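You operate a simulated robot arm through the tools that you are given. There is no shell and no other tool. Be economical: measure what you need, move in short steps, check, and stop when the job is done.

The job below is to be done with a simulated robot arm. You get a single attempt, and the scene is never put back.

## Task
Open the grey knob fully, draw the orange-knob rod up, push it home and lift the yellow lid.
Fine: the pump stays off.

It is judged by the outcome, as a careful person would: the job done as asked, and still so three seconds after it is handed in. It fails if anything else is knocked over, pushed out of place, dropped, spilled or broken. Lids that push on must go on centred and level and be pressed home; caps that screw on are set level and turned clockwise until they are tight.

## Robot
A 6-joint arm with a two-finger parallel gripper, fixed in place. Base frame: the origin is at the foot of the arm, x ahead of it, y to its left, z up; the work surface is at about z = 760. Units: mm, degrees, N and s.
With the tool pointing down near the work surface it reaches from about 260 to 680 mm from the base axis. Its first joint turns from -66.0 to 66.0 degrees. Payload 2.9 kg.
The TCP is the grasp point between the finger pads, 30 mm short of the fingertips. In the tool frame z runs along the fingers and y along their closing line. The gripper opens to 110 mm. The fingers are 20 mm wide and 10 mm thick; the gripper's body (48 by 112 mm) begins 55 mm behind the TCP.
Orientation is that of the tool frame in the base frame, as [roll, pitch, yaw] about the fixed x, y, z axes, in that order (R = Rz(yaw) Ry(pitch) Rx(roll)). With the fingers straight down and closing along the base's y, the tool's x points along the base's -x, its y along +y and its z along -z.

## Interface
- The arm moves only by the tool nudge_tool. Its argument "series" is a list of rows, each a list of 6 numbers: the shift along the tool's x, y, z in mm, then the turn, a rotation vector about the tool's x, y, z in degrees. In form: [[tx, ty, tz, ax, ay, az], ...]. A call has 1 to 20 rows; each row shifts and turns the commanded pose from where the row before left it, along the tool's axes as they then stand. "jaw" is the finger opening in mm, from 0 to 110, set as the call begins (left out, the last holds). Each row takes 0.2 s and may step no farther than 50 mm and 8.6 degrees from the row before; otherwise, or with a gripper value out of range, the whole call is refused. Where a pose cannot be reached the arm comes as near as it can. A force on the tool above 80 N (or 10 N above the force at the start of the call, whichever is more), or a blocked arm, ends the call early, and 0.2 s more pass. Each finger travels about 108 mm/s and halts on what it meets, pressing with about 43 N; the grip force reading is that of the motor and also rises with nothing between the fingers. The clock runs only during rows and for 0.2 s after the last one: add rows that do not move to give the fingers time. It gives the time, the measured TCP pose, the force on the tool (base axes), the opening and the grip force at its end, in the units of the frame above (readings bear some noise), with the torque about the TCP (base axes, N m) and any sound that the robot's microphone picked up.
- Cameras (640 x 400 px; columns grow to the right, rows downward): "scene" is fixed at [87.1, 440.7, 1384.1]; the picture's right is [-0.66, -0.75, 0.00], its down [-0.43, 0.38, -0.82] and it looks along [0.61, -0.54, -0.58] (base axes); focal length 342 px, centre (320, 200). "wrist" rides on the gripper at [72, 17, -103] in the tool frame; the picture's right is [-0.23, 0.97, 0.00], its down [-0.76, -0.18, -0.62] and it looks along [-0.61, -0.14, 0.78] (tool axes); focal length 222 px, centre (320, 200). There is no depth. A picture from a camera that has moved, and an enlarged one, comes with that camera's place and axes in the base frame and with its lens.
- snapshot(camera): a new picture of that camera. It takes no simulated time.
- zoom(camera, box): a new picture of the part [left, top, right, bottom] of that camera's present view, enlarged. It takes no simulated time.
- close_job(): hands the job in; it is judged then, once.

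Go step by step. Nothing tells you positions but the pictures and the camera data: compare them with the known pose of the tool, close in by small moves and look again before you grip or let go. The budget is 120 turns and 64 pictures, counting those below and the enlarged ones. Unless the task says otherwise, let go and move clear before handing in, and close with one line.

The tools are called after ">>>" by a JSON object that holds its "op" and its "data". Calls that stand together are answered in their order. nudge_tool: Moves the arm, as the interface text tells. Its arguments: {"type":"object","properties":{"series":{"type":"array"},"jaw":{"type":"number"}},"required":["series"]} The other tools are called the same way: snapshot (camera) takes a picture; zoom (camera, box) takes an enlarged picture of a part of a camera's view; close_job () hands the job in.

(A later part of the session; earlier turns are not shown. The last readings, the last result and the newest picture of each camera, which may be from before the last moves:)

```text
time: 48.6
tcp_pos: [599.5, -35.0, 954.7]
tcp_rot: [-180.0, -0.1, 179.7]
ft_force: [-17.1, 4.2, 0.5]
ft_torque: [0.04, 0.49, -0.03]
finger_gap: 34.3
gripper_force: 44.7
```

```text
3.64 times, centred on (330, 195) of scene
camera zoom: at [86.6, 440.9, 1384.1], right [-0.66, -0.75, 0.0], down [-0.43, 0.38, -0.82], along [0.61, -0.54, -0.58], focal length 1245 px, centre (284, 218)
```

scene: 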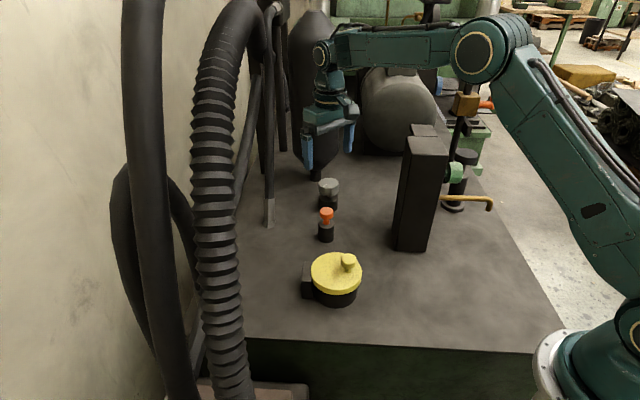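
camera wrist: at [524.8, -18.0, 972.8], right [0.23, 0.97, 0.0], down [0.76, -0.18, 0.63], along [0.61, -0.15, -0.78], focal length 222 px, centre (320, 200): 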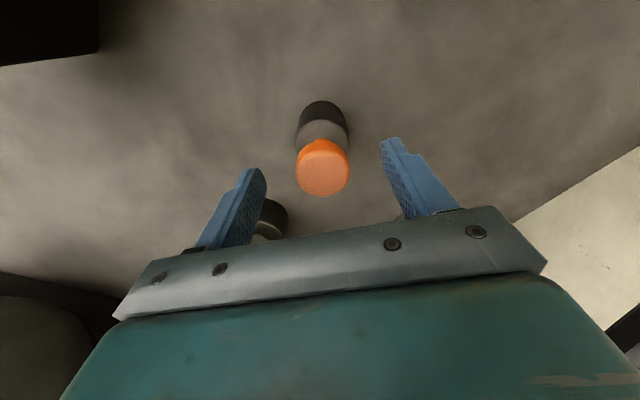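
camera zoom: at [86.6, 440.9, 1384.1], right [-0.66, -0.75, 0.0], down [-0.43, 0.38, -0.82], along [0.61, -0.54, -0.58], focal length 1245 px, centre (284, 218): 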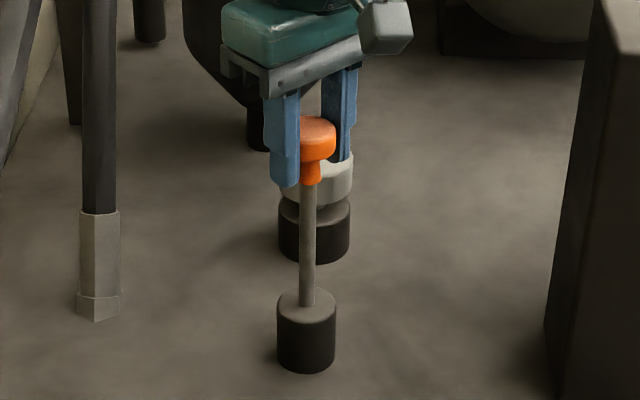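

Still guided (side forces only, no vertical stop). Continuing.

>>> {"op": "nudge_tool", "data": {"series": [[0.5, 0.5, -2, 0, 0, 0], [0, 0, -2, 0, 0, 0], [0, 0, -2, 0, 0, 0], [0, 0, -2, 0, 0, 0], [0, 0, -2, 0, 0, 0], [0, 0, 0, 0, 0, 0]]}}

```text
time: 50.0
tcp_pos: [599.3, -35.3, 965.4]
tcp_rot: [-179.9, 0.2, 179.6]
ft_force: [-4.7, 5.1, -0.9]
ft_torque: [0.08, 0.63, 0.0]
finger_gap: 34.6
gripper_force: 44.8
```

>>> {"op": "nudge_tool", "data": {"series": [[0, 0, -2, 0, 0, 0], [0, 0, -2, 0, 0, 0], [0, 0, -2, 0, 0, 0], [0, 0, -2, 0, 0, 0], [0, 0, -2, 0, 0, 0], [0, 0, 0, 0, 0, 0]]}}

>>> {"op": "zoom", "data": {"camera": "scene", "box": [270, 110, 390, 250]}}

```text
time: 51.4
tcp_pos: [599.1, -36.1, 975.5]
tcp_rot: [-179.9, 0.2, 179.9]
ft_force: [-3.3, 11.8, -1.4]
ft_torque: [0.09, 0.56, 0.06]
finger_gap: 34.2
gripper_force: 44.8
```

```text
2.86 times, centred on (330, 180) of scene
camera zoom: at [87.0, 441.0, 1384.0], right [-0.66, -0.75, 0.0], down [-0.43, 0.38, -0.82], along [0.61, -0.54, -0.58], focal length 978 px, centre (291, 257)
```

zoom: 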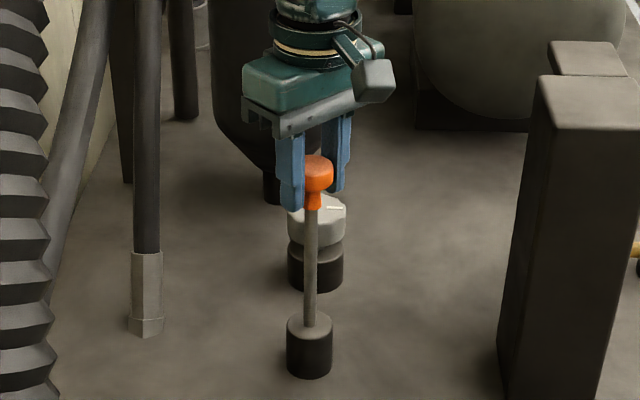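

>>> {"op": "nudge_tool", "data": {"series": [[0, 1, -2, 0, 0, 0], [0, 0, -2, 0, 0, 0], [0, 0, -2, 0, 0, 0], [0, 0, -2, 0, 0, 0], [0, 0, -2, 0, 0, 0], [0, 0, 0, 0, 0, 0]]}}

```text
time: 52.8
tcp_pos: [600.2, -35.5, 985.8]
tcp_rot: [-179.9, 0.3, 179.6]
ft_force: [2.4, -0.5, -0.9]
ft_torque: [0.0, 0.26, 0.06]
finger_gap: 34.5
gripper_force: 44.8
```

>>> {"op": "nudge_tool", "data": {"series": [[0, 0, -2, 0, 0, 0], [0, 0, -2, 0, 0, 0], [0, 0, -2, 0, 0, 0], [0, 0, -2, 0, 0, 0], [0, 0, 0, 0, 0, 0]]}}

>>> {"op": "zoom", "data": {"camera": "scene", "box": [290, 130, 370, 250]}}

```text
time: 54.0
tcp_pos: [600.6, -36.0, 993.5]
tcp_rot: [-179.9, 0.0, 179.5]
ft_force: [-5.5, -4.5, -0.7]
ft_torque: [-0.04, 0.38, 0.25]
finger_gap: 34.4
gripper_force: 45.4
```

```text
3.33 times, centred on (330, 190) of scene
camera zoom: at [87.0, 440.6, 1384.2], right [-0.66, -0.75, 0.0], down [-0.43, 0.38, -0.82], along [0.61, -0.54, -0.58], focal length 1141 px, centre (287, 233)
```

zoom: 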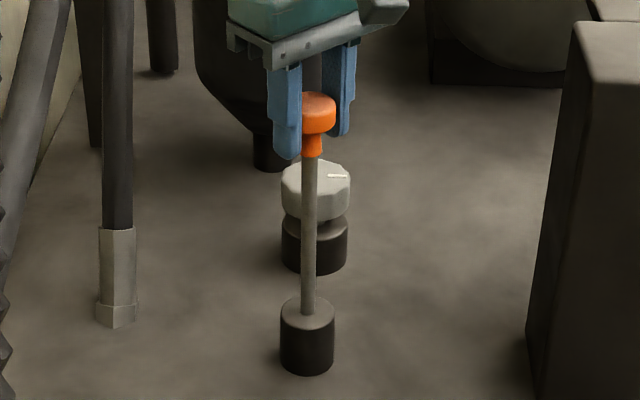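

>>> {"op": "nudge_tool", "data": {"series": [[0, 0, -2, 0, 0, 0], [0, 0, -2, 0, 0, 0], [0, 0, -2, 0, 0, 0], [0, 0, -2, 0, 0, 0], [0, 0, -2, 0, 0, 0], [0, 0, 0, 0, 0, 0]]}}

```text
time: 55.4
tcp_pos: [600.4, -35.3, 1000.2]
tcp_rot: [180.0, -0.2, 179.7]
ft_force: [3.8, -12.4, -29.8]
ft_torque: [-0.05, -0.05, -0.03]
finger_gap: 34.4
gripper_force: 45.4
```

A vertical resistance of 30 N at about +152 mm: the rod is at its upper stop. Now I'll push it back down.

>>> {"op": "nudge_tool", "data": {"series": [[0, 0, 0, 0, 0, 0], [0, 0, 6, 0, 0, 0], [0, 0, 6, 0, 0, 0], [0, 0, 6, 0, 0, 0], [0, 0, 6, 0, 0, 0], [0, 0, 6, 0, 0, 0], [0, 0, 6, 0, 0, 0], [0, 0, 6, 0, 0, 0], [0, 0, 6, 0, 0, 0], [0, 0, 6, 0, 0, 0], [0, 0, 6, 0, 0, 0], [0, 0, 6, 0, 0, 0], [0, 0, 6, 0, 0, 0], [0, 0, 0, 0, 0, 0]]}}

```text
time: 58.4
tcp_pos: [599.5, -35.3, 930.2]
tcp_rot: [-180.0, 0.1, 179.7]
ft_force: [-10.2, -6.2, -0.8]
ft_torque: [-0.07, 0.44, 0.02]
finger_gap: 34.4
gripper_force: 45.8
```

>>> {"op": "nudge_tool", "data": {"series": [[0, 0, 6, 0, 0, 0], [0, 0, 6, 0, 0, 0], [0, 0, 6, 0, 0, 0], [0, 0, 6, 0, 0, 0], [0, 0, 6, 0, 0, 0], [0, 0, 6, 0, 0, 0], [0, 0, 6, 0, 0, 0], [0, 0, 6, 0, 0, 0], [0, 0, 6, 0, 0, 0], [0, 0, 6, 0, 0, 0], [0, 0, 6, 0, 0, 0], [0, 0, 6, 0, 0, 0], [0, 0, 4, 0, 0, 0], [0, 0, 0, 0, 0, 0]]}}

```text
time: 61.4
tcp_pos: [600.1, -35.3, 856.2]
tcp_rot: [-180.0, 0.0, 179.9]
ft_force: [-13.7, -2.3, 0.2]
ft_torque: [-0.05, 0.52, -0.09]
finger_gap: 34.5
gripper_force: 44.8
```

Nearly home; finishing gently until it bottoms.

>>> {"op": "nudge_tool", "data": {"series": [[0, 0, 3, 0, 0, 0], [0, 0, 3, 0, 0, 0], [0, 0, 2, 0, 0, 0], [0, 0, 2, 0, 0, 0], [0, 0, 2, 0, 0, 0], [0, 0, 0, 0, 0, 0]]}}

>>> {"op": "zoom", "data": {"camera": "scene", "box": [280, 150, 380, 250]}}

```text
time: 62.8
tcp_pos: [602.2, -35.7, 846.6]
tcp_rot: [-179.8, 0.7, 179.8]
ft_force: [-5.2, -4.1, 29.7]
ft_torque: [-0.05, 0.15, -0.02]
finger_gap: 34.4
gripper_force: 44.7
```

```text
4.00 times, centred on (330, 200) of scene
camera zoom: at [86.4, 440.7, 1384.2], right [-0.66, -0.75, 0.0], down [-0.43, 0.38, -0.82], along [0.61, -0.54, -0.58], focal length 1370 px, centre (280, 200)
```

zoom: 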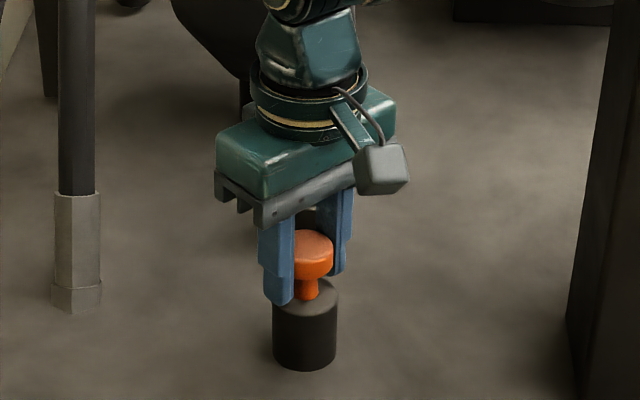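

The rod bottoms with 30 N at its original height, so it is home. Releasing, rising, and moving over the pot for a closer look.

>>> {"op": "nudge_tool", "data": {"series": [[0, 0, -1, 0, 0, 0], [0, 0, 0, 0, 0, 0], [0, 0, -30, 0, 0, 0], [0, 0, -40, 0, 0, 0], [0, 0, -40, 0, 0, 0], [30, 20, -20, 0, 0, 0], [35, 20, 0, 0, 0, 0], [35, 20, 0, 0, 0, 0], [35, 20, 0, 0, 0, 0], [30, 10, 0, 0, 0, 0], [0, 0, 0, 0, 0, 0]], "jaw": 90}}

>>> {"op": "snapshot", "data": {"camera": "wrist"}}

>>> {"op": "zoom", "data": {"camera": "scene", "box": [270, 150, 400, 320]}}

```text
time: 65.2
tcp_pos: [434.9, 54.9, 974.7]
tcp_rot: [-179.9, 0.1, 179.6]
ft_force: [0.0, 0.5, 0.3]
ft_torque: [-0.01, -0.02, 0.0]
finger_gap: 89.9
gripper_force: 0.1
```

```text
23 pictures are left
camera wrist: at [361.8, 73.0, 1078.4], right [0.23, 0.97, 0.0], down [0.76, -0.18, 0.63], along [0.61, -0.15, -0.78], focal length 222 px, centre (320, 200)
```

wrist: 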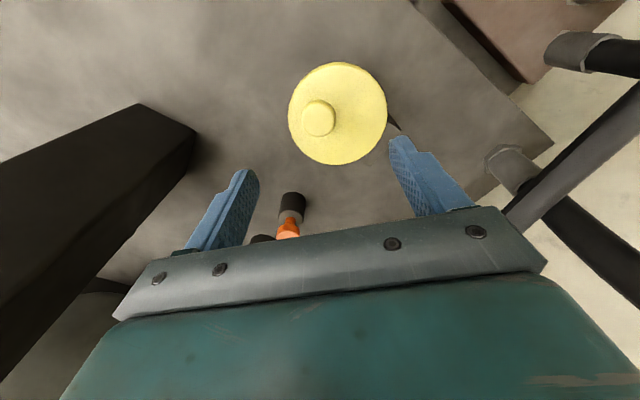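

```text
2.35 times, centred on (335, 235) of scene
camera zoom: at [87.0, 440.8, 1384.1], right [-0.66, -0.75, 0.0], down [-0.43, 0.38, -0.82], along [0.61, -0.54, -0.58], focal length 806 px, centre (285, 118)
```

zoom: 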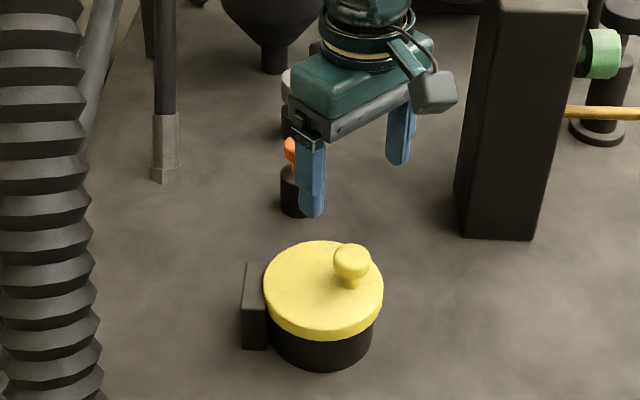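

The lid is hinged: the hinge block lies on the far side, along direction (0.55, 0.84) from the knob. I'll yaw so the fingers close parallel to the hinge axis, and descend above the knob to check.

>>> {"op": "nudge_tool", "data": {"series": [[3.5, -1, 0, 0, 0, 0], [0, 0, 0, 0, 0, -8.1], [0, 0, 0, 0, 0, -8.1], [0, 0, 0, 0, 0, -8.1], [0, 0, 0, 0, 0, -8.1], [0, 0, 0, 0, 0, -8.1], [0, 0, 0, 0, 0, -8.1], [0, 0, 0, 0, 0, -8.1], [0, 0, 35, 0, 0, 0], [0, 0, 30, 0, 0, 0], [0, 0, 0, 0, 0, 0]], "jaw": 75}}

>>> {"op": "snapshot", "data": {"camera": "wrist"}}

>>> {"op": "zoom", "data": {"camera": "scene", "box": [270, 190, 400, 320]}}

```text
time: 67.6
tcp_pos: [429.8, 55.0, 908.0]
tcp_rot: [-180.0, 0.0, -123.6]
ft_force: [-0.9, 0.1, 0.1]
ft_torque: [0.02, -0.01, 0.02]
finger_gap: 75.2
gripper_force: 0.2
```

```text
21 pictures are left
camera wrist: at [374.9, 4.5, 1012.2], right [-0.69, 0.73, 0.0], down [0.57, 0.54, 0.62], along [0.46, 0.43, -0.78], focal length 222 px, centre (320, 200)
```

wrist: 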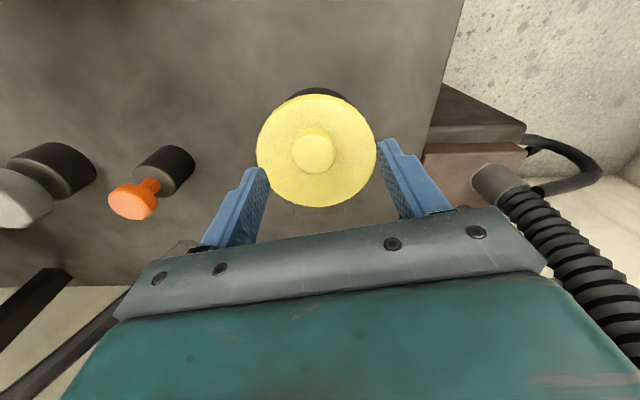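

```text
3.08 times, centred on (335, 255) of scene
camera zoom: at [87.1, 440.7, 1384.1], right [-0.66, -0.75, 0.0], down [-0.43, 0.38, -0.82], along [0.61, -0.54, -0.58], focal length 1054 px, centre (274, 31)
```

zoom: 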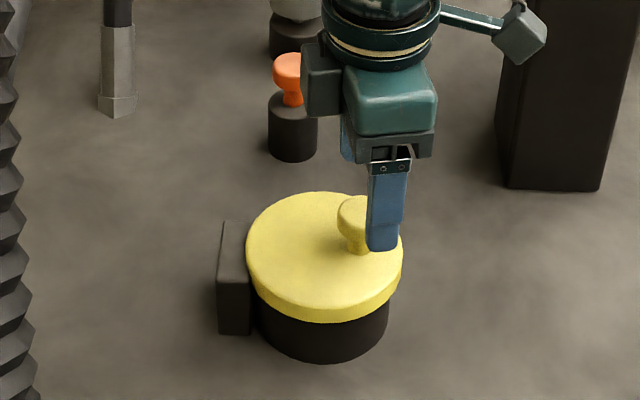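

The knob is about 4 mm to one side. Correcting this, lowering so the pads flank the knob head, and closing.

>>> {"op": "nudge_tool", "data": {"series": [[1, -4.2, 0, 0, 0, 0], [0, 0, 20, 0, 0, 0], [0, 0, 19, 0, 0, 0], [0, 0, 0, 0, 0, 0]]}}

>>> {"op": "nudge_tool", "data": {"series": [[0, 0, 0, 0, 0, 0], [0, 0, 0, 0, 0, 0], [0, 0, 0, 0, 0, 0]], "jaw": 15}}

>>> {"op": "snapshot", "data": {"camera": "wrist"}}

>>> {"op": "zoom", "data": {"camera": "scene", "box": [270, 190, 400, 320]}}

```text
time: 68.6
tcp_pos: [433.4, 54.6, 868.6]
tcp_rot: [-179.9, -0.1, -123.5]
ft_force: [-0.1, -0.3, 0.2]
ft_torque: [-0.04, -0.01, 0.02]
finger_gap: 75.1
gripper_force: 0.0
```

```text
time: 69.4
tcp_pos: [433.9, 52.1, 868.6]
tcp_rot: [-179.6, 0.1, -123.8]
ft_force: [15.0, -8.0, -6.5]
ft_torque: [-0.53, -0.17, -0.14]
finger_gap: 33.0
gripper_force: 45.0
```

```text
19 pictures are left
camera wrist: at [378.7, 2.8, 973.4], right [-0.68, 0.73, -0.01], down [0.57, 0.54, 0.63], along [0.46, 0.42, -0.78], focal length 222 px, centre (320, 200)
```

wrist: 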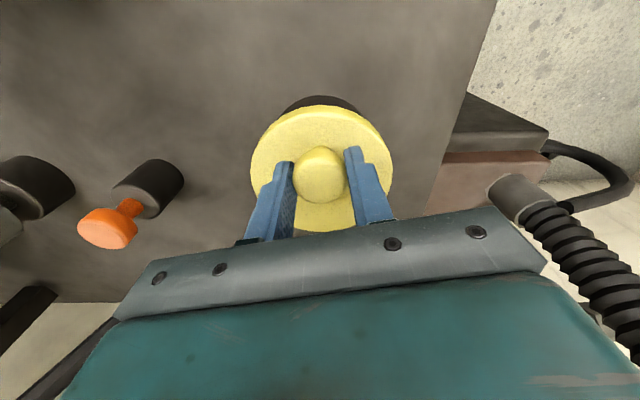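

```text
3.08 times, centred on (335, 255) of scene
camera zoom: at [87.5, 440.6, 1384.1], right [-0.66, -0.75, 0.0], down [-0.43, 0.38, -0.82], along [0.61, -0.54, -0.58], focal length 1054 px, centre (274, 31)
```

zoom: 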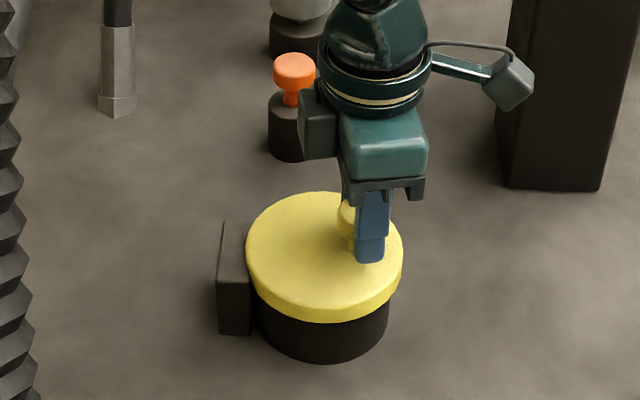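

The knob is held (33 mm). I'll begin lifting along the hinge arc, tilting the tool with the lid.

>>> {"op": "nudge_tool", "data": {"series": [[0, -1.5, 0, 0, 0, 0], [-2.4, 0, -4, 0, 2.87, 0], [-2.4, 0, -4, 0, 2.87, 0], [-2.4, 0, -4, 0, 2.87, 0], [0, 0, 0, 0, 0, 0]]}}

>>> {"op": "zoom", "data": {"camera": "scene", "box": [270, 190, 400, 320]}}

```text
time: 70.6
tcp_pos: [439.4, 58.2, 880.7]
tcp_rot: [-180.0, -8.7, -123.7]
ft_force: [2.6, -1.1, 4.3]
ft_torque: [0.34, -0.35, 0.05]
finger_gap: 33.0
gripper_force: 45.0
```

```text
3.08 times, centred on (335, 255) of scene
camera zoom: at [87.0, 440.7, 1384.1], right [-0.66, -0.75, 0.0], down [-0.43, 0.38, -0.82], along [0.61, -0.54, -0.58], focal length 1054 px, centre (274, 31)
```

zoom: 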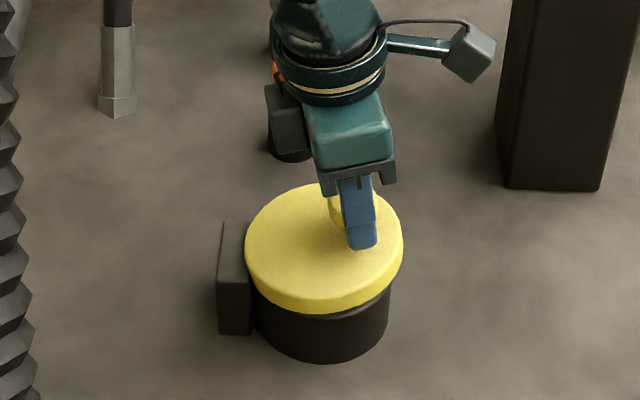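

Forces are low, so the hinge model is right. Continuing the arc.

>>> {"op": "nudge_tool", "data": {"series": [[-4.9, 0, -7.8, 0, 5.73, 0], [-4.9, 0, -7.8, 0, 5.73, 0], [-4.9, 0, -7.8, 0, 5.73, 0], [0, 0, 0, 0, 0, 0]]}}

>>> {"op": "snapshot", "data": {"camera": "scene"}}

```text
time: 71.6
tcp_pos: [452.6, 74.0, 901.2]
tcp_rot: [-179.4, -25.5, -123.6]
ft_force: [27.7, 0.3, -16.8]
ft_torque: [0.35, -0.73, 0.16]
finger_gap: 32.9
gripper_force: 44.7
```

```text
16 pictures are left
```

scene: 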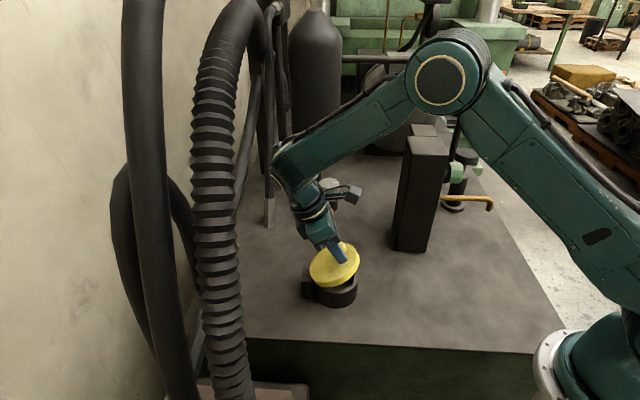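

There's some inward pull, so the true radius is slightly smaller. I'll correct by 2 mm, ease sideways, and continue with a tighter arc.

>>> {"op": "nudge_tool", "data": {"series": [[-1.8, -2, 1, 0, 0, 0], [-4.9, 0, -7.2, 0, 5.73, 0], [-4.9, 0, -7.2, 0, 5.73, 0], [0, 0, 0, 0, 0, 0]]}}

```text
time: 72.6
tcp_pos: [419.1, 52.6, 941.4]
tcp_rot: [177.5, -39.5, -123.4]
ft_force: [-1.0, -0.3, -0.3]
ft_torque: [0.03, 0.03, -0.03]
finger_gap: 14.8
gripper_force: 0.2
stopped in row 4: the arm was blocked; the commanded pose is now the measured one
```

The grip came off the knob and the arm reports being blocked. I'll look before doing anything else.

>>> {"op": "snapshot", "data": {"camera": "scene"}}

>>> {"op": "snapshot", "data": {"camera": "wrist"}}

```text
15 pictures are left
```

scene: 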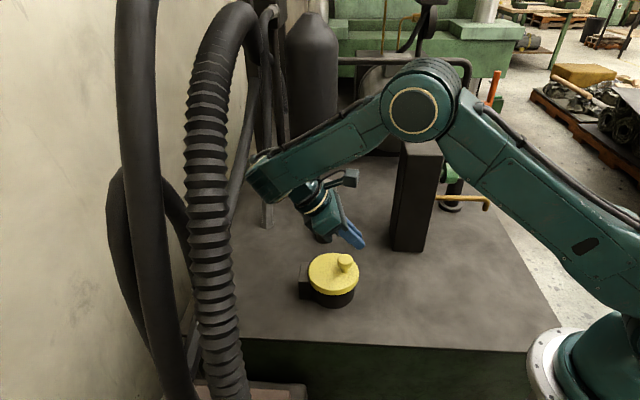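

```text
14 pictures are left
camera wrist: at [415.3, 68.7, 1068.2], right [-0.7, 0.71, -0.11], down [0.71, 0.7, -0.01], along [0.07, -0.09, -0.99], focal length 222 px, centre (320, 200)
```

wrist: 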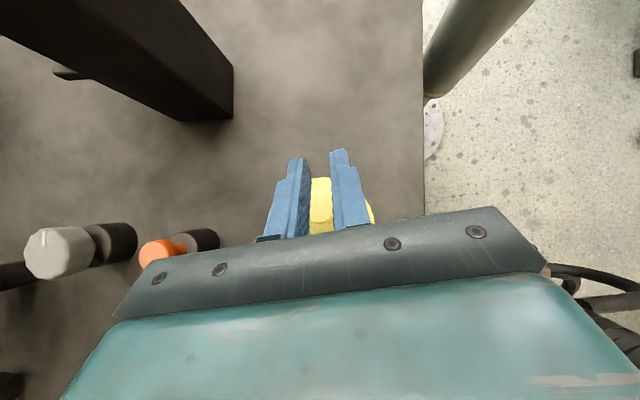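

The lid dropped back closed, apparently because the wrist ran out of travel at ~38° tilt. I'll bring the tool back to vertical, then lift with the tool kept upright and let the knob pivot between the pads.

>>> {"op": "nudge_tool", "data": {"series": [[0, 0, 0, 0, 0, 0], [0, 0, 0, 0, -6.6, 0], [0, 0, 0, 0, -6.6, 0], [0, 0, 0, 0, -6.6, 0], [0, 0, 0, 0, -6.6, 0], [0, 0, 0, 0, -6.6, 0], [0, 0, 0, 0, -6.5, 0], [0, 0, 0, 0, 0, 0]], "jaw": 75}}

>>> {"op": "zoom", "data": {"camera": "scene", "box": [240, 150, 420, 320]}}

```text
time: 74.4
tcp_pos: [434.9, 60.1, 933.4]
tcp_rot: [178.4, 0.0, -125.1]
ft_force: [-0.3, 0.5, -0.3]
ft_torque: [0.05, 0.03, 0.02]
finger_gap: 75.0
gripper_force: 0.1
```

```text
2.35 times, centred on (330, 235) of scene
camera zoom: at [87.1, 440.7, 1384.1], right [-0.66, -0.75, 0.0], down [-0.43, 0.38, -0.82], along [0.61, -0.54, -0.58], focal length 806 px, centre (296, 118)
```

zoom: 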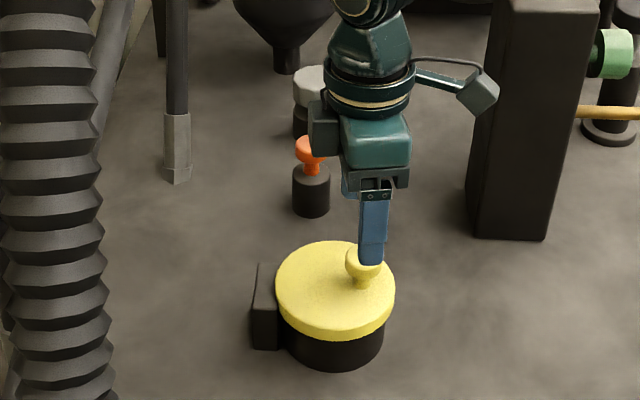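

Everything is in place and the lid is seated as before. Realigning over the knob, descending and re-gripping.

>>> {"op": "nudge_tool", "data": {"series": [[0, 0, 0, 1.6, 0, -1.6], [6.4, -3.2, 20, 0, 0, 0], [0, 0, 23, 0, 0, 0], [0, 0, 23, 0, 0, 0], [0, 0, 0, 0, 0, 0]]}}

>>> {"op": "nudge_tool", "data": {"series": [[0, 0, 0, 0, 0, 0], [0, 0, 0, 0, 0, 0], [0, 0, 0, 0, 0, 0]], "jaw": 15}}

>>> {"op": "snapshot", "data": {"camera": "wrist"}}

```text
time: 75.6
tcp_pos: [435.3, 52.8, 866.7]
tcp_rot: [179.9, 0.0, -123.5]
ft_force: [0.4, 0.3, -0.6]
ft_torque: [-0.04, 0.0, -0.01]
finger_gap: 75.1
gripper_force: 0.0
```

```text
time: 76.4
tcp_pos: [434.4, 52.6, 867.1]
tcp_rot: [179.9, 0.1, -123.4]
ft_force: [2.9, -0.4, -3.8]
ft_torque: [-0.18, 0.07, -0.07]
finger_gap: 32.9
gripper_force: 44.8
```

```text
12 pictures are left
camera wrist: at [380.2, 2.8, 971.6], right [-0.69, 0.73, 0.0], down [0.57, 0.54, 0.62], along [0.45, 0.43, -0.78], focal length 222 px, centre (320, 200)
```

wrist: 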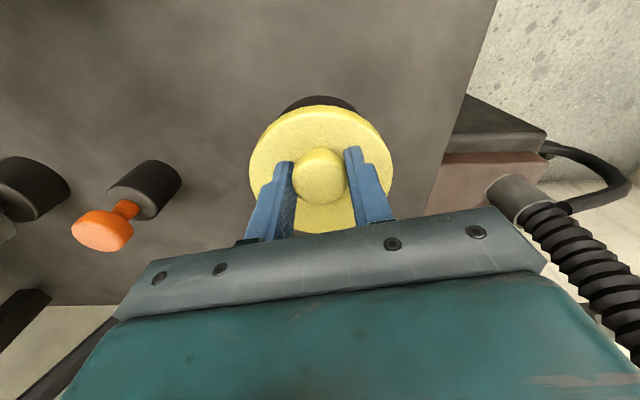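

Well centred with little load. Lifting along the arc with the tool upright.

>>> {"op": "nudge_tool", "data": {"series": [[-3.8, 0, -6.5, 0, 0, 0], [-4.2, 0, -6.1, 0, 0, 0], [-4.8, 0, -5.8, 0, 0, 0], [-5.2, 0, -5.3, 0, 0, 0], [0, 0, 0, 0, 0, 0]]}}

```text
time: 77.6
tcp_pos: [444.8, 64.6, 890.5]
tcp_rot: [-179.7, -0.4, -124.0]
ft_force: [9.4, -32.1, -1.7]
ft_torque: [-1.38, 0.31, -0.07]
finger_gap: 32.9
gripper_force: 44.6
```

The side load shows the hinge axis is turned about 8° from my guess. I'll relieve this with a small shift and yaw, then go on along the corrected direction.

>>> {"op": "nudge_tool", "data": {"series": [[1, -1.5, 0, 0, 0, 4.2], [1, -1.5, 0, 0, 0, 4.2], [-5.5, 0, -5.2, 0, 0, 0], [-5.8, 0, -4.6, 0, 0, 0], [0, 0, 0, 0, 0, 0]]}}

>>> {"op": "zoom", "data": {"camera": "scene", "box": [260, 170, 400, 320]}}

```text
time: 78.8
tcp_pos: [451.6, 69.6, 901.5]
tcp_rot: [180.0, -0.4, -132.4]
ft_force: [3.0, -25.8, -4.7]
ft_torque: [-1.35, 0.74, 0.12]
finger_gap: 33.1
gripper_force: 44.5
```

```text
2.67 times, centred on (330, 245) of scene
camera zoom: at [87.2, 440.2, 1384.3], right [-0.66, -0.75, 0.0], down [-0.43, 0.38, -0.82], along [0.61, -0.54, -0.58], focal length 913 px, centre (293, 80)
```

zoom: 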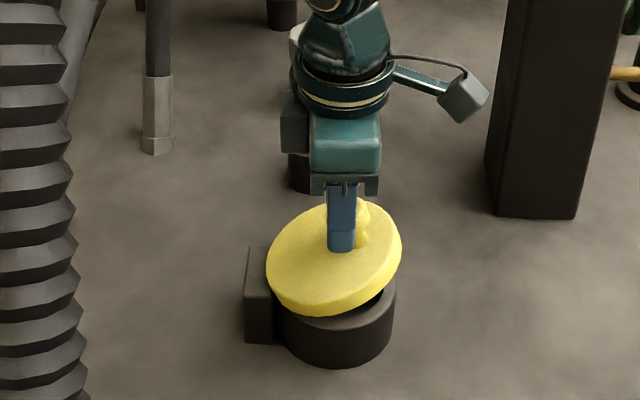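

Lid is now about 30° up. A bit more yaw correction, then continuing in the same way.

>>> {"op": "nudge_tool", "data": {"series": [[0.5, -1.5, 0, 0, 0, 2.5], [0.5, -1.5, 0, 0, 0, 2.5], [-6.2, 0, -4.1, 0, 0, 0], [-6.5, 0, -3.5, 0, 0, 0], [0, 0, 0, 0, 0, 0]]}}

```text
time: 80.0
tcp_pos: [462.3, 82.2, 906.5]
tcp_rot: [179.8, 0.0, -136.7]
ft_force: [-0.4, 0.0, -0.2]
ft_torque: [0.02, 0.01, 0.02]
finger_gap: 15.1
gripper_force: 0.2
```

The knob slipped out at about 40°, and the lid has closed again. I'll rise and check; next I'll start with the tool pre-tilted the other way so the grip can rotate rigidly through most of the swing.

>>> {"op": "nudge_tool", "data": {"series": [[0, 0, -20, 0, 0, 0], [10, 0, -20, 0, 0, 0], [20, 0, -10, 0, 0, 0], [0, 0, 0, 0, 0, 0]], "jaw": 70}}

>>> {"op": "snapshot", "data": {"camera": "wrist"}}

```text
time: 81.0
tcp_pos: [440.2, 60.2, 958.6]
tcp_rot: [179.9, 0.0, -136.9]
ft_force: [-0.9, -0.1, 0.6]
ft_torque: [-0.04, 0.0, 0.0]
finger_gap: 70.1
gripper_force: 0.0
```

```text
10 pictures are left
camera wrist: at [375.9, 25.2, 1063.1], right [-0.5, 0.87, 0.0], down [0.68, 0.39, 0.62], along [0.54, 0.31, -0.78], focal length 222 px, centre (320, 200)
```

wrist: 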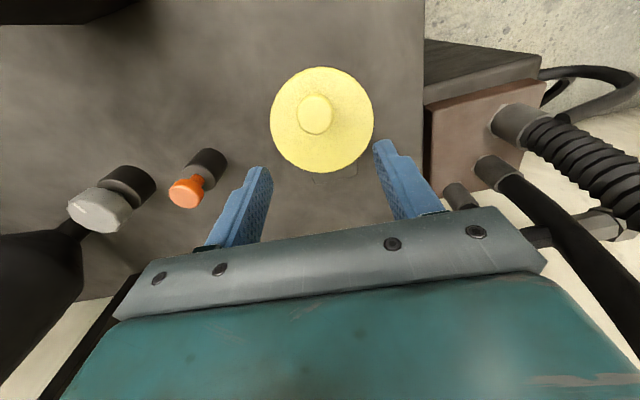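

The lid is closed and the hinge block lies right along the tool's x direction (azimuth ~43°). I'll move back, tilt the fingers 40° toward the hinge, and check reachability.

>>> {"op": "nudge_tool", "data": {"series": [[27, -0.5, 0, 0, 0, 0], [27, -0.4, 0, 0, 0, 0], [0, 0, 28, 0, 0, 0], [0, 0, 0, 0, -8, 0], [0, 0, 0, 0, -8, 0], [0, 0, 0, 0, -8, 0], [0, 0, 0, 0, -8, 0], [0, 0, 0, 0, -8, 0], [0, 0, 0, 0, 0, 0]]}}

```text
time: 83.0
tcp_pos: [401.6, 22.4, 930.0]
tcp_rot: [180.0, 40.1, -137.0]
ft_force: [0.4, 0.1, 0.3]
ft_torque: [-0.02, 0.01, -0.01]
finger_gap: 69.8
gripper_force: 0.1
```

Reached cleanly. Lowering and approaching part way along the tilted axis, then looking.

>>> {"op": "nudge_tool", "data": {"series": [[14.1, 0, 16.9, 0, 0, 0], [0, 0, 20, 0, 0, 0], [0, 0, 15, 0, 0, 0], [0, 0, 0, 0, 0, 0]]}}

>>> {"op": "snapshot", "data": {"camera": "wrist"}}

>>> {"op": "zoom", "data": {"camera": "scene", "box": [260, 170, 420, 320]}}

```text
time: 84.0
tcp_pos: [419.9, 37.2, 883.9]
tcp_rot: [179.8, 40.0, -137.0]
ft_force: [-0.3, 0.2, 0.4]
ft_torque: [0.02, 0.02, 0.02]
finger_gap: 69.9
gripper_force: 0.0
```

```text
9 pictures are left
camera wrist: at [317.5, -32.5, 916.9], right [-0.54, 0.83, 0.15], down [0.26, -0.01, 0.97], along [0.8, 0.56, -0.21], focal length 222 px, centre (320, 200)
```

wrist: 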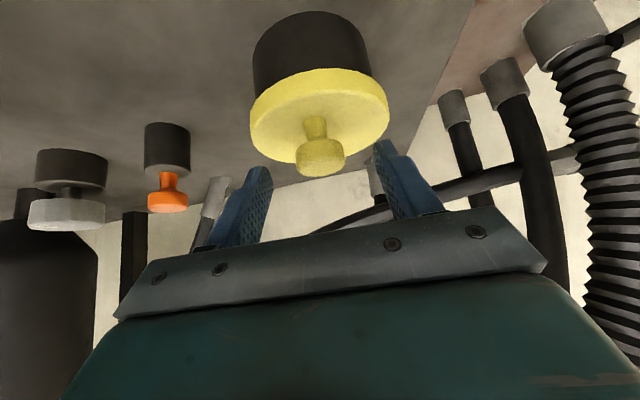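

```text
2.67 times, centred on (340, 245) of scene
camera zoom: at [87.1, 440.7, 1384.1], right [-0.66, -0.75, 0.0], down [-0.43, 0.38, -0.82], along [0.61, -0.54, -0.58], focal length 913 px, centre (267, 80)
```

zoom: 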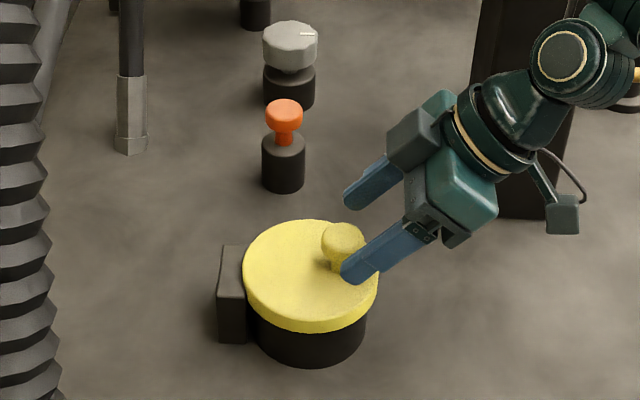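

The knob is nicely lined up between the fingers. Advancing the rest of the way and closing.

>>> {"op": "nudge_tool", "data": {"series": [[2, 0, 12, 0, 0, 0], [0, 0, 12, 0, 0, 0], [0, 0, 0, 0, 0, 0]]}}

>>> {"op": "nudge_tool", "data": {"series": [[0, 0, 0, 0, 0, 0], [0, 0, 0, 0, 0, 0], [0, 0, 0, 0, 0, 0]], "jaw": 15}}

>>> {"op": "snapshot", "data": {"camera": "wrist"}}

```text
time: 84.8
tcp_pos: [429.2, 46.5, 861.2]
tcp_rot: [179.9, 40.0, -137.0]
ft_force: [0.2, -0.2, 0.9]
ft_torque: [0.01, -0.05, -0.01]
finger_gap: 70.2
gripper_force: 0.2
```

```text
time: 85.6
tcp_pos: [429.2, 47.7, 862.1]
tcp_rot: [179.8, 39.9, -137.0]
ft_force: [-1.6, 6.1, -0.5]
ft_torque: [0.1, 0.02, 0.0]
finger_gap: 32.8
gripper_force: 44.9
```

```text
7 pictures are left
camera wrist: at [327.6, -22.9, 895.4], right [-0.54, 0.83, 0.15], down [0.26, -0.01, 0.97], along [0.8, 0.56, -0.21], focal length 222 px, centre (320, 200)
```

wrist: 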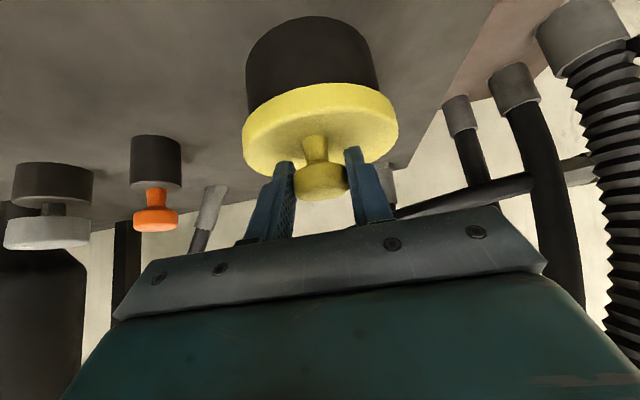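

Good grip. Rotating rigidly about the hinge, 15° first, checking forces.

>>> {"op": "nudge_tool", "data": {"series": [[-7.6, 0, -3.1, 0, 5, 0], [-7.6, 0, -3.1, 0, 5, 0], [-7.6, 0, -3.1, 0, 5, 0], [0, 0, 0, 0, 0, 0]]}}

```text
time: 86.6
tcp_pos: [438.5, 57.0, 881.7]
tcp_rot: [179.9, 24.8, -137.1]
ft_force: [-25.8, -1.4, 21.6]
ft_torque: [0.56, -0.19, 0.13]
finger_gap: 32.9
gripper_force: 45.1
```

The load shows the hinge is a bit farther and higher than assumed. Correcting position and using the revised arc.

>>> {"op": "nudge_tool", "data": {"series": [[1.3, 2, -3.9, 0, 0, 0], [-7.4, 0.4, -4.5, 0, 5, 0], [-7.4, 0.4, -4.5, 0, 5, 0], [0, 0, 0, 0, 0, 0]]}}

```text
time: 87.6
tcp_pos: [444.1, 64.7, 899.8]
tcp_rot: [-179.7, 15.4, -136.9]
ft_force: [24.8, 10.7, -20.0]
ft_torque: [0.35, -0.6, -0.04]
finger_gap: 33.2
gripper_force: 44.5
```

Slight overshoot; averaging the two estimates and correcting back.

>>> {"op": "nudge_tool", "data": {"series": [[-2.2, -1, 3, 0, 0, 0], [-7.5, 0, -3.7, 0, 5, 0], [-7.5, 0, -3.7, 0, 5, 0], [0, 0, 0, 0, 0, 0]]}}

```text
time: 88.6
tcp_pos: [454.4, 72.0, 907.2]
tcp_rot: [-180.0, 4.9, -137.1]
ft_force: [-7.4, -14.1, 27.4]
ft_torque: [0.16, -0.34, -0.08]
finger_gap: 33.3
gripper_force: 45.1
```

>>> {"op": "nudge_tool", "data": {"series": [[0.9, -0.4, -2, 0, 0, 0], [-7.5, 0, -3.9, 0, 5, 0], [-7.5, 0, -3.9, 0, 5, 0], [0, 0, 0, 0, 0, 0]]}}

>>> {"op": "zoom", "data": {"camera": "scene", "box": [240, 130, 420, 320]}}

```text
time: 89.6
tcp_pos: [465.3, 82.4, 916.0]
tcp_rot: [179.8, -5.1, -136.7]
ft_force: [15.6, -0.1, -18.6]
ft_torque: [0.11, -0.31, -0.1]
finger_gap: 32.8
gripper_force: 45.1
```

```text
2.11 times, centred on (330, 225) of scene
camera zoom: at [87.7, 440.8, 1384.1], right [-0.66, -0.75, 0.0], down [-0.43, 0.38, -0.82], along [0.61, -0.54, -0.58], focal length 721 px, centre (299, 147)
```

zoom: 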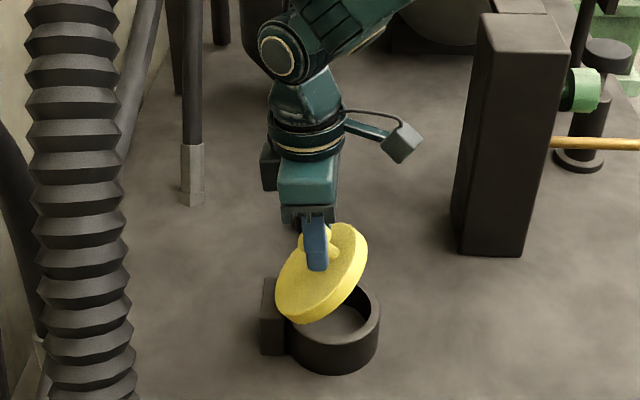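

Excellent: the lid is about 45° open with the knob held squarely. Continuing.

>>> {"op": "nudge_tool", "data": {"series": [[-0.8, -0.8, 1.2, 0, 0, 0], [-7.5, -0.1, -3.7, 0, 5, 0], [-7.5, -0.1, -3.7, 0, 5, 0], [0, 0, 0, 0, 0, 0]]}}

```text
time: 90.6
tcp_pos: [477.4, 95.4, 921.6]
tcp_rot: [179.8, -15.0, -136.6]
ft_force: [-1.6, 20.5, -2.0]
ft_torque: [1.14, -0.78, -0.07]
finger_gap: 33.0
gripper_force: 44.9
```

>>> {"op": "nudge_tool", "data": {"series": [[-1, 0.9, 0, 0, 0, 0], [-7.5, 0, -3.7, 0, 5, 0], [-7.5, 0, -3.7, 0, 5, 0], [0, 0, 0, 0, 0, 0]]}}

```text
time: 91.6
tcp_pos: [464.9, 90.6, 934.1]
tcp_rot: [-179.6, -26.1, -138.1]
ft_force: [13.6, -23.6, 15.8]
ft_torque: [-0.66, -0.42, 0.05]
finger_gap: 28.1
gripper_force: 13.0
```

The TCP moved backward instead of forward and the grip loosened, so something is obstructing. Looking.

>>> {"op": "snapshot", "data": {"camera": "scene"}}

```text
5 pictures are left
```

scene: 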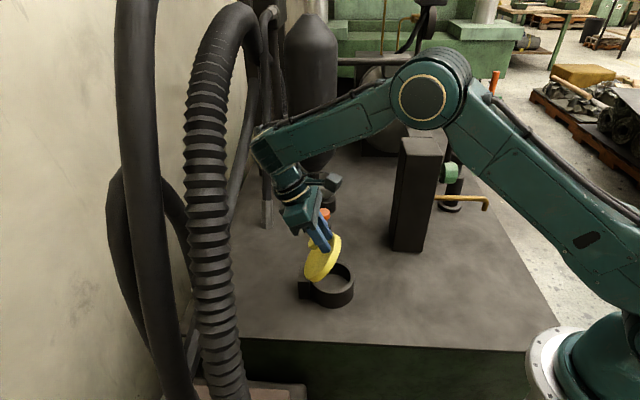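

The forearm's wrist end is touching the pipe behind it. I'll back off the last two steps immediately to clear that contact.

>>> {"op": "nudge_tool", "data": {"series": [[7.2, 0, 4.3, 0, -5, 0], [7.2, 0, 4.3, 0, -5, 0], [0, 0, 0, 0, 0, 0]]}}

```text
time: 91.9
tcp_pos: [462.3, 91.0, 934.7]
tcp_rot: [-179.2, -26.5, -139.8]
ft_force: [4.5, -21.0, 22.5]
ft_torque: [-0.96, -0.55, 0.04]
finger_gap: 24.3
gripper_force: 9.1
stopped in row 1: the force on the tool passed its limit at 162 N (the readings are from after the stop); the commanded pose is now the measured one
```

The commanded pose is reset. I'll open and withdraw gently by reducing tilt, away from the pipe.

>>> {"op": "nudge_tool", "data": {"series": [[0, 0, -4, 0, -3, 0], [2, 0, -6, 0, -5, 0], [4, 0, -8, 0, -6, 0], [4, 0, -8, 0, -6, 0], [4, 0, -8, 0, -6, 0], [0, 0, 0, 0, 0, 0]], "jaw": 60}}

>>> {"op": "snapshot", "data": {"camera": "scene"}}

```text
time: 93.3
tcp_pos: [467.4, 93.2, 965.5]
tcp_rot: [-180.0, -0.3, -139.0]
ft_force: [0.1, -0.6, -0.1]
ft_torque: [0.03, 0.0, 0.01]
finger_gap: 60.0
gripper_force: 0.1
```

```text
4 pictures are left
```

scene: 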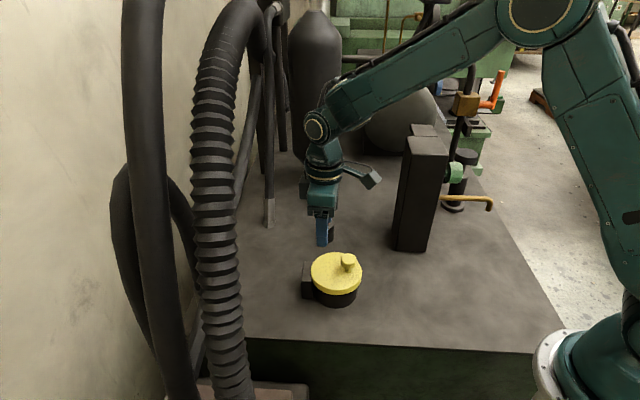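

The lid is closed again and nothing else has moved. The wrist is free for tilts up to about +15°, so I'll start from a steeper pre-tilt (-60°), rotate rigidly until the tool is vertical (lid at ~60°), and then pivot the rest with the tool upright.

>>> {"op": "nudge_tool", "data": {"series": [[0, 0, 0, 0, 0, -2.5], [36.3, -2.1, 0, 0, 0, 0], [36.3, -2.1, 0, 0, 0, 0], [36.3, -2.1, 0, 0, 0, 0], [0, 0, 0, 0, -8.5, 0], [0, 0, 0, 0, -8.5, 0], [0, 0, 0, 0, -8.5, 0], [0, 0, 0, 0, -8.5, 0], [0, 0, 0, 0, -8.5, 0], [0, 0, 0, 0, -8.5, 0], [0, 0, 0, 0, -8.5, 0], [0, 0, 0, 0, 0, 0]], "jaw": 70}}

```text
time: 95.9
tcp_pos: [392.9, 13.4, 966.7]
tcp_rot: [-179.8, 59.3, -136.4]
ft_force: [0.6, 0.8, 0.3]
ft_torque: [0.03, 0.01, 0.01]
finger_gap: 70.1
gripper_force: 0.1
```

Reached cleanly. Descending and approaching partway, then one look.

>>> {"op": "nudge_tool", "data": {"series": [[34.5, 0, 20.5, 0, 0, 0], [34.5, 0, 20.5, 0, 0, 0], [0, 0, 18, 0, 0, 0], [0, 0, 18, 0, 0, 0], [0, 0, 0, 0, 0, 0]]}}

>>> {"op": "snapshot", "data": {"camera": "wrist"}}

```text
time: 97.1
tcp_pos: [416.1, 33.4, 867.7]
tcp_rot: [-179.8, 59.1, -136.5]
ft_force: [-0.4, 0.3, 0.6]
ft_torque: [-0.02, 0.01, 0.04]
finger_gap: 70.0
gripper_force: 0.0
```

```text
3 pictures are left
camera wrist: at [312.5, -39.8, 859.1], right [-0.59, 0.79, 0.19], down [0.02, -0.23, 0.97], along [0.81, 0.57, 0.12], focal length 222 px, centre (320, 200)
```

wrist: 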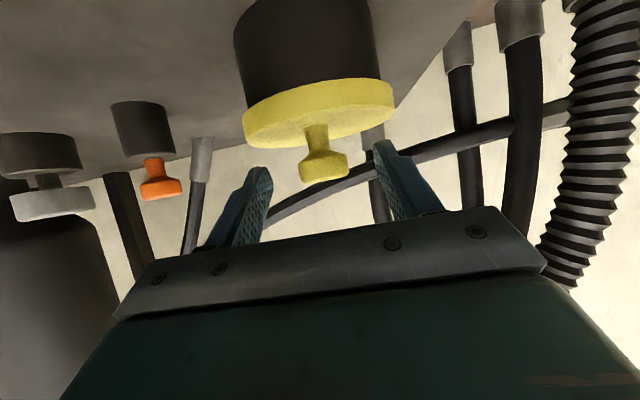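

The knob head is lined up. Advancing the last 23 mm with a small side correction, then closing.

>>> {"op": "nudge_tool", "data": {"series": [[0, 2.3, 12, 0, 0, 0], [0, 0, 11, 0, 0, 0], [0, 0, 0, 0, 0, 0]]}}

>>> {"op": "nudge_tool", "data": {"series": [[0, 0, 0, 0, 0, 0], [0, 0, 0, 0, 0, 0], [0, 0, 0, 0, 0, 0]], "jaw": 15}}

```text
time: 97.9
tcp_pos: [428.0, 48.3, 856.8]
tcp_rot: [-179.8, 59.1, -136.5]
ft_force: [0.0, 0.4, -0.1]
ft_torque: [-0.04, -0.02, 0.0]
finger_gap: 70.0
gripper_force: 0.0
```

```text
time: 98.7
tcp_pos: [428.8, 46.8, 856.2]
tcp_rot: [-179.6, 59.2, -136.3]
ft_force: [8.2, -2.1, -2.8]
ft_torque: [-0.15, 0.03, -0.11]
finger_gap: 33.1
gripper_force: 44.3
```

Gripped at 33 mm. Rotating about the hinge in small steps.

>>> {"op": "nudge_tool", "data": {"series": [[0, -0.5, 0, 0, 0, 0], [-8.2, 0, -1.7, 0, 5, 0], [-8.2, 0, -1.7, 0, 5, 0], [-8.2, 0, -1.7, 0, 5, 0], [0, 0, 0, 0, 0, 0]]}}

```text
time: 99.9
tcp_pos: [438.3, 55.3, 879.2]
tcp_rot: [-179.8, 44.2, -136.3]
ft_force: [21.6, 14.3, -7.7]
ft_torque: [0.61, -0.74, 0.0]
finger_gap: 33.1
gripper_force: 45.1
```

>>> {"op": "nudge_tool", "data": {"series": [[-0.5, -0.3, 1.7, 0, 0, 0], [-7.9, 0, -1.9, 0, 5, 0], [-7.9, 0, -1.9, 0, 5, 0], [0, 0, 0, 0, 0, 0]]}}

```text
time: 100.9
tcp_pos: [444.3, 62.4, 891.2]
tcp_rot: [-180.0, 34.0, -136.5]
ft_force: [4.0, 6.4, 3.3]
ft_torque: [0.58, -0.64, 0.07]
finger_gap: 33.3
gripper_force: 45.4
```

Forces are small now. Continuing.

>>> {"op": "nudge_tool", "data": {"series": [[-7.9, 0, -1.9, 0, 5, 0], [-7.9, 0, -1.9, 0, 5, 0], [-7.9, 0, -1.9, 0, 5, 0], [0, 0, 0, 0, 0, 0]]}}

```text
time: 101.9
tcp_pos: [457.3, 75.1, 908.0]
tcp_rot: [-179.9, 18.9, -136.5]
ft_force: [12.0, 16.4, -26.6]
ft_torque: [0.25, -0.19, -0.03]
finger_gap: 33.0
gripper_force: 45.3
```

>>> {"op": "nudge_tool", "data": {"series": [[-0.7, 0.2, 2.2, 0, 0, 0], [-7.7, 0, -1.7, 0, 5, 0], [-7.7, 0, -1.7, 0, 5, 0], [0, 0, 0, 0, 0, 0]]}}

```text
time: 102.9
tcp_pos: [468.7, 85.8, 914.8]
tcp_rot: [-179.9, 9.2, -136.2]
ft_force: [-20.2, 9.9, 29.9]
ft_torque: [0.64, -0.13, 0.11]
finger_gap: 33.0
gripper_force: 45.1
```

>>> {"op": "nudge_tool", "data": {"series": [[0.1, 1.2, -1.6, 0, 0, 0], [-7.8, 0, -1.8, 0, 5, 0], [-7.8, 0, -1.8, 0, 5, 0], [0, 0, 0, 0, 0, 0]]}}

```text
time: 103.9
tcp_pos: [479.1, 96.8, 919.1]
tcp_rot: [-179.9, -0.8, -136.5]
ft_force: [5.7, 15.1, -1.4]
ft_torque: [1.01, -0.92, -0.04]
finger_gap: 33.2
gripper_force: 45.2
```

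The lid is at about 60° with the tool vertical and forces low. Now pivoting the knob between the pads by pure translation along the arc.

>>> {"op": "nudge_tool", "data": {"series": [[-7.4, 0.4, -1.7, 0, 0, 0], [-7.4, 0, -1.1, 0, 0, 0], [0, 0, 0, 0, 0, 0]]}}

```text
time: 104.7
tcp_pos: [488.2, 105.9, 922.4]
tcp_rot: [-179.9, -1.2, -136.8]
ft_force: [-1.0, -11.0, -11.2]
ft_torque: [-0.72, 0.58, -0.1]
finger_gap: 33.0
gripper_force: 44.8
```

>>> {"op": "nudge_tool", "data": {"series": [[-7.5, 0, 0.2, 0, 0, 0], [-7.6, 0, 0.3, 0, 0, 0], [0, 0, 0, 0, 0, 0]]}}

```text
time: 105.5
tcp_pos: [498.3, 117.6, 923.5]
tcp_rot: [-179.9, -0.9, -136.6]
ft_force: [-10.1, -7.0, 12.4]
ft_torque: [-0.9, 1.01, -0.12]
finger_gap: 32.7
gripper_force: 45.3
```

>>> {"op": "nudge_tool", "data": {"series": [[-7.4, 0, 0.3, 0, 0, 0], [-7.4, 0, 1.4, 0, 0, 0], [0, 0, 0, 0, 0, 0]]}}

>>> {"op": "snapshot", "data": {"camera": "scene"}}

```text
time: 106.3
tcp_pos: [509.5, 128.0, 919.9]
tcp_rot: [180.0, -1.1, -136.5]
ft_force: [-10.4, -6.6, 8.3]
ft_torque: [-0.89, 1.03, 0.01]
finger_gap: 33.3
gripper_force: 45.3
```

```text
2 pictures are left
```

scene: 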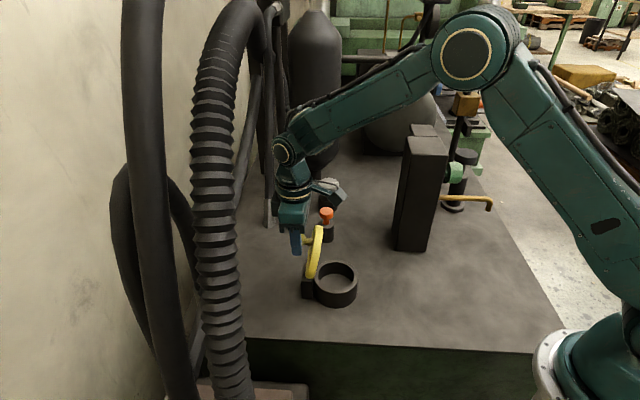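

The lid is nearly upright and the arm is clear of the pipes. Continuing past vertical in small steps.

>>> {"op": "nudge_tool", "data": {"series": [[-7.2, 0, 1.8, 0, 0, 0], [-7, 0, 2.6, 0, 0, 0], [0, 0, 0, 0, 0, 0]]}}

```text
time: 107.1
tcp_pos: [517.9, 137.4, 916.0]
tcp_rot: [-180.0, -1.0, -136.7]
ft_force: [-21.8, -25.2, 14.3]
ft_torque: [1.78, -2.1, 0.65]
finger_gap: 32.9
gripper_force: 45.0
```

Resistance appears at around 97–98°, possibly the lid's own stop. Looking closely.

>>> {"op": "zoom", "data": {"camera": "scene", "box": [240, 120, 400, 310]}}

```text
2.11 times, centred on (320, 215) of scene
camera zoom: at [86.2, 440.0, 1384.4], right [-0.66, -0.75, 0.0], down [-0.43, 0.38, -0.82], along [0.61, -0.54, -0.58], focal length 721 px, centre (320, 168)
```

zoom: 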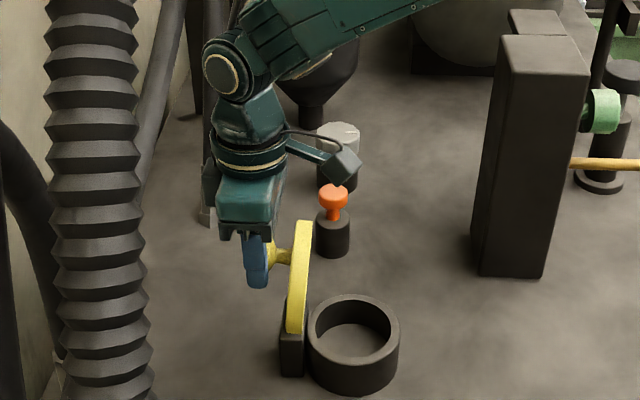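

The lid is about upright. I'll test a bit further to tell whether this is its stop.

>>> {"op": "nudge_tool", "data": {"series": [[-2, 0, 0, 0, 0, 0], [-2, 0, 0.5, 0, 0, 0], [0, 0, 0, 0, 0, 0]]}}

```text
time: 107.7
tcp_pos: [518.8, 135.5, 916.5]
tcp_rot: [179.9, -1.2, -136.3]
ft_force: [-31.1, -19.3, 12.4]
ft_torque: [2.66, -4.27, 1.7]
finger_gap: 33.2
gripper_force: 45.2
stopped in row 2: the force on the tool passed its limit at 84 N (the readings are from after the stop); the commanded pose is now the measured one
```

The torque shows the load is high on the hand (its back side meeting something near the hoses), not the lid's stop. I'll ease back, lean the hand away by 8°, then advance the lid further.

>>> {"op": "nudge_tool", "data": {"series": [[2, 0, 0, 0, 0, 0], [0, 0, 0, 0, -4, 0], [0, 0, 0, 0, -4, 0], [0, 0, 0, 0, 0, 0]]}}

```text
time: 108.7
tcp_pos: [518.3, 135.5, 914.7]
tcp_rot: [180.0, 6.8, -136.6]
ft_force: [-8.6, -7.5, 10.3]
ft_torque: [-0.93, 1.04, -0.1]
finger_gap: 33.0
gripper_force: 45.2
```

Contact is gone. Advancing the lid further.

>>> {"op": "nudge_tool", "data": {"series": [[-5.7, 0, 3.2, 0, 0, 0], [-5.5, 0, 3.5, 0, 0, 0], [0, 0, 0, 0, 0, 0]]}}

```text
time: 109.5
tcp_pos: [525.5, 143.4, 911.4]
tcp_rot: [179.9, 6.8, -136.3]
ft_force: [-46.6, -27.7, 34.4]
ft_torque: [3.77, -4.1, 1.61]
finger_gap: 32.8
gripper_force: 45.3
```

Same obstruction again but the lid gained a few degrees. One more lean-back and small advance.

>>> {"op": "nudge_tool", "data": {"series": [[3, 0, -0.5, 0, 0, 0], [0, 0, 0, 0, -4, 0], [0, 0, 0, 0, -3, 0], [0, 0, 0, 0, 0, 0]]}}

```text
time: 110.5
tcp_pos: [526.7, 144.2, 910.1]
tcp_rot: [-180.0, 13.9, -136.3]
ft_force: [-6.1, 4.9, 17.6]
ft_torque: [-0.52, 0.64, -0.18]
finger_gap: 32.0
gripper_force: 45.0
```

>>> {"op": "nudge_tool", "data": {"series": [[-4.3, 0, 3.2, 0, 0, 0], [-2.2, 0, 1.7, 0, 0, 0], [0, 0, 0, 0, 0, 0]]}}

```text
time: 111.3
tcp_pos: [530.5, 146.6, 906.5]
tcp_rot: [179.9, 13.8, -136.3]
ft_force: [-12.0, 7.1, 15.5]
ft_torque: [-0.7, 0.84, -0.11]
finger_gap: 31.5
gripper_force: 44.9
```

The lid is now well past vertical (about 100–110°). One more small advance.

>>> {"op": "nudge_tool", "data": {"series": [[-2.5, 0, 2.2, 0, 0, 0], [-2.5, 0, 2.2, 0, 0, 0], [0, 0, 0, 0, 0, 0]]}}

```text
time: 111.9
tcp_pos: [530.1, 147.9, 906.2]
tcp_rot: [179.6, 13.4, -136.3]
ft_force: [-28.1, -15.9, 17.7]
ft_torque: [2.64, -2.67, 1.22]
finger_gap: 31.9
gripper_force: 45.3
stopped in row 3: the force on the tool passed its limit at 86 N (the readings are from after the stop); the commanded pose is now the measured one
```

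This is as far as the hand can go; the lid is past vertical. I'll open wide (the jaws then straddle the lid too) and withdraw along the tool axis.

>>> {"op": "nudge_tool", "data": {"series": [[1, 0, 0, 0, 0, 0], [0, 0, 0, 0, 0, 0], [0, 0, 0, 0, 0, 0], [0, 0, 0, 0, 0, 0]], "jaw": 110}}

```text
time: 112.9
tcp_pos: [531.2, 148.2, 906.1]
tcp_rot: [179.7, 13.5, -136.2]
ft_force: [-44.3, -15.6, 31.1]
ft_torque: [1.99, -3.27, 1.24]
finger_gap: 110.0
gripper_force: 0.1
```

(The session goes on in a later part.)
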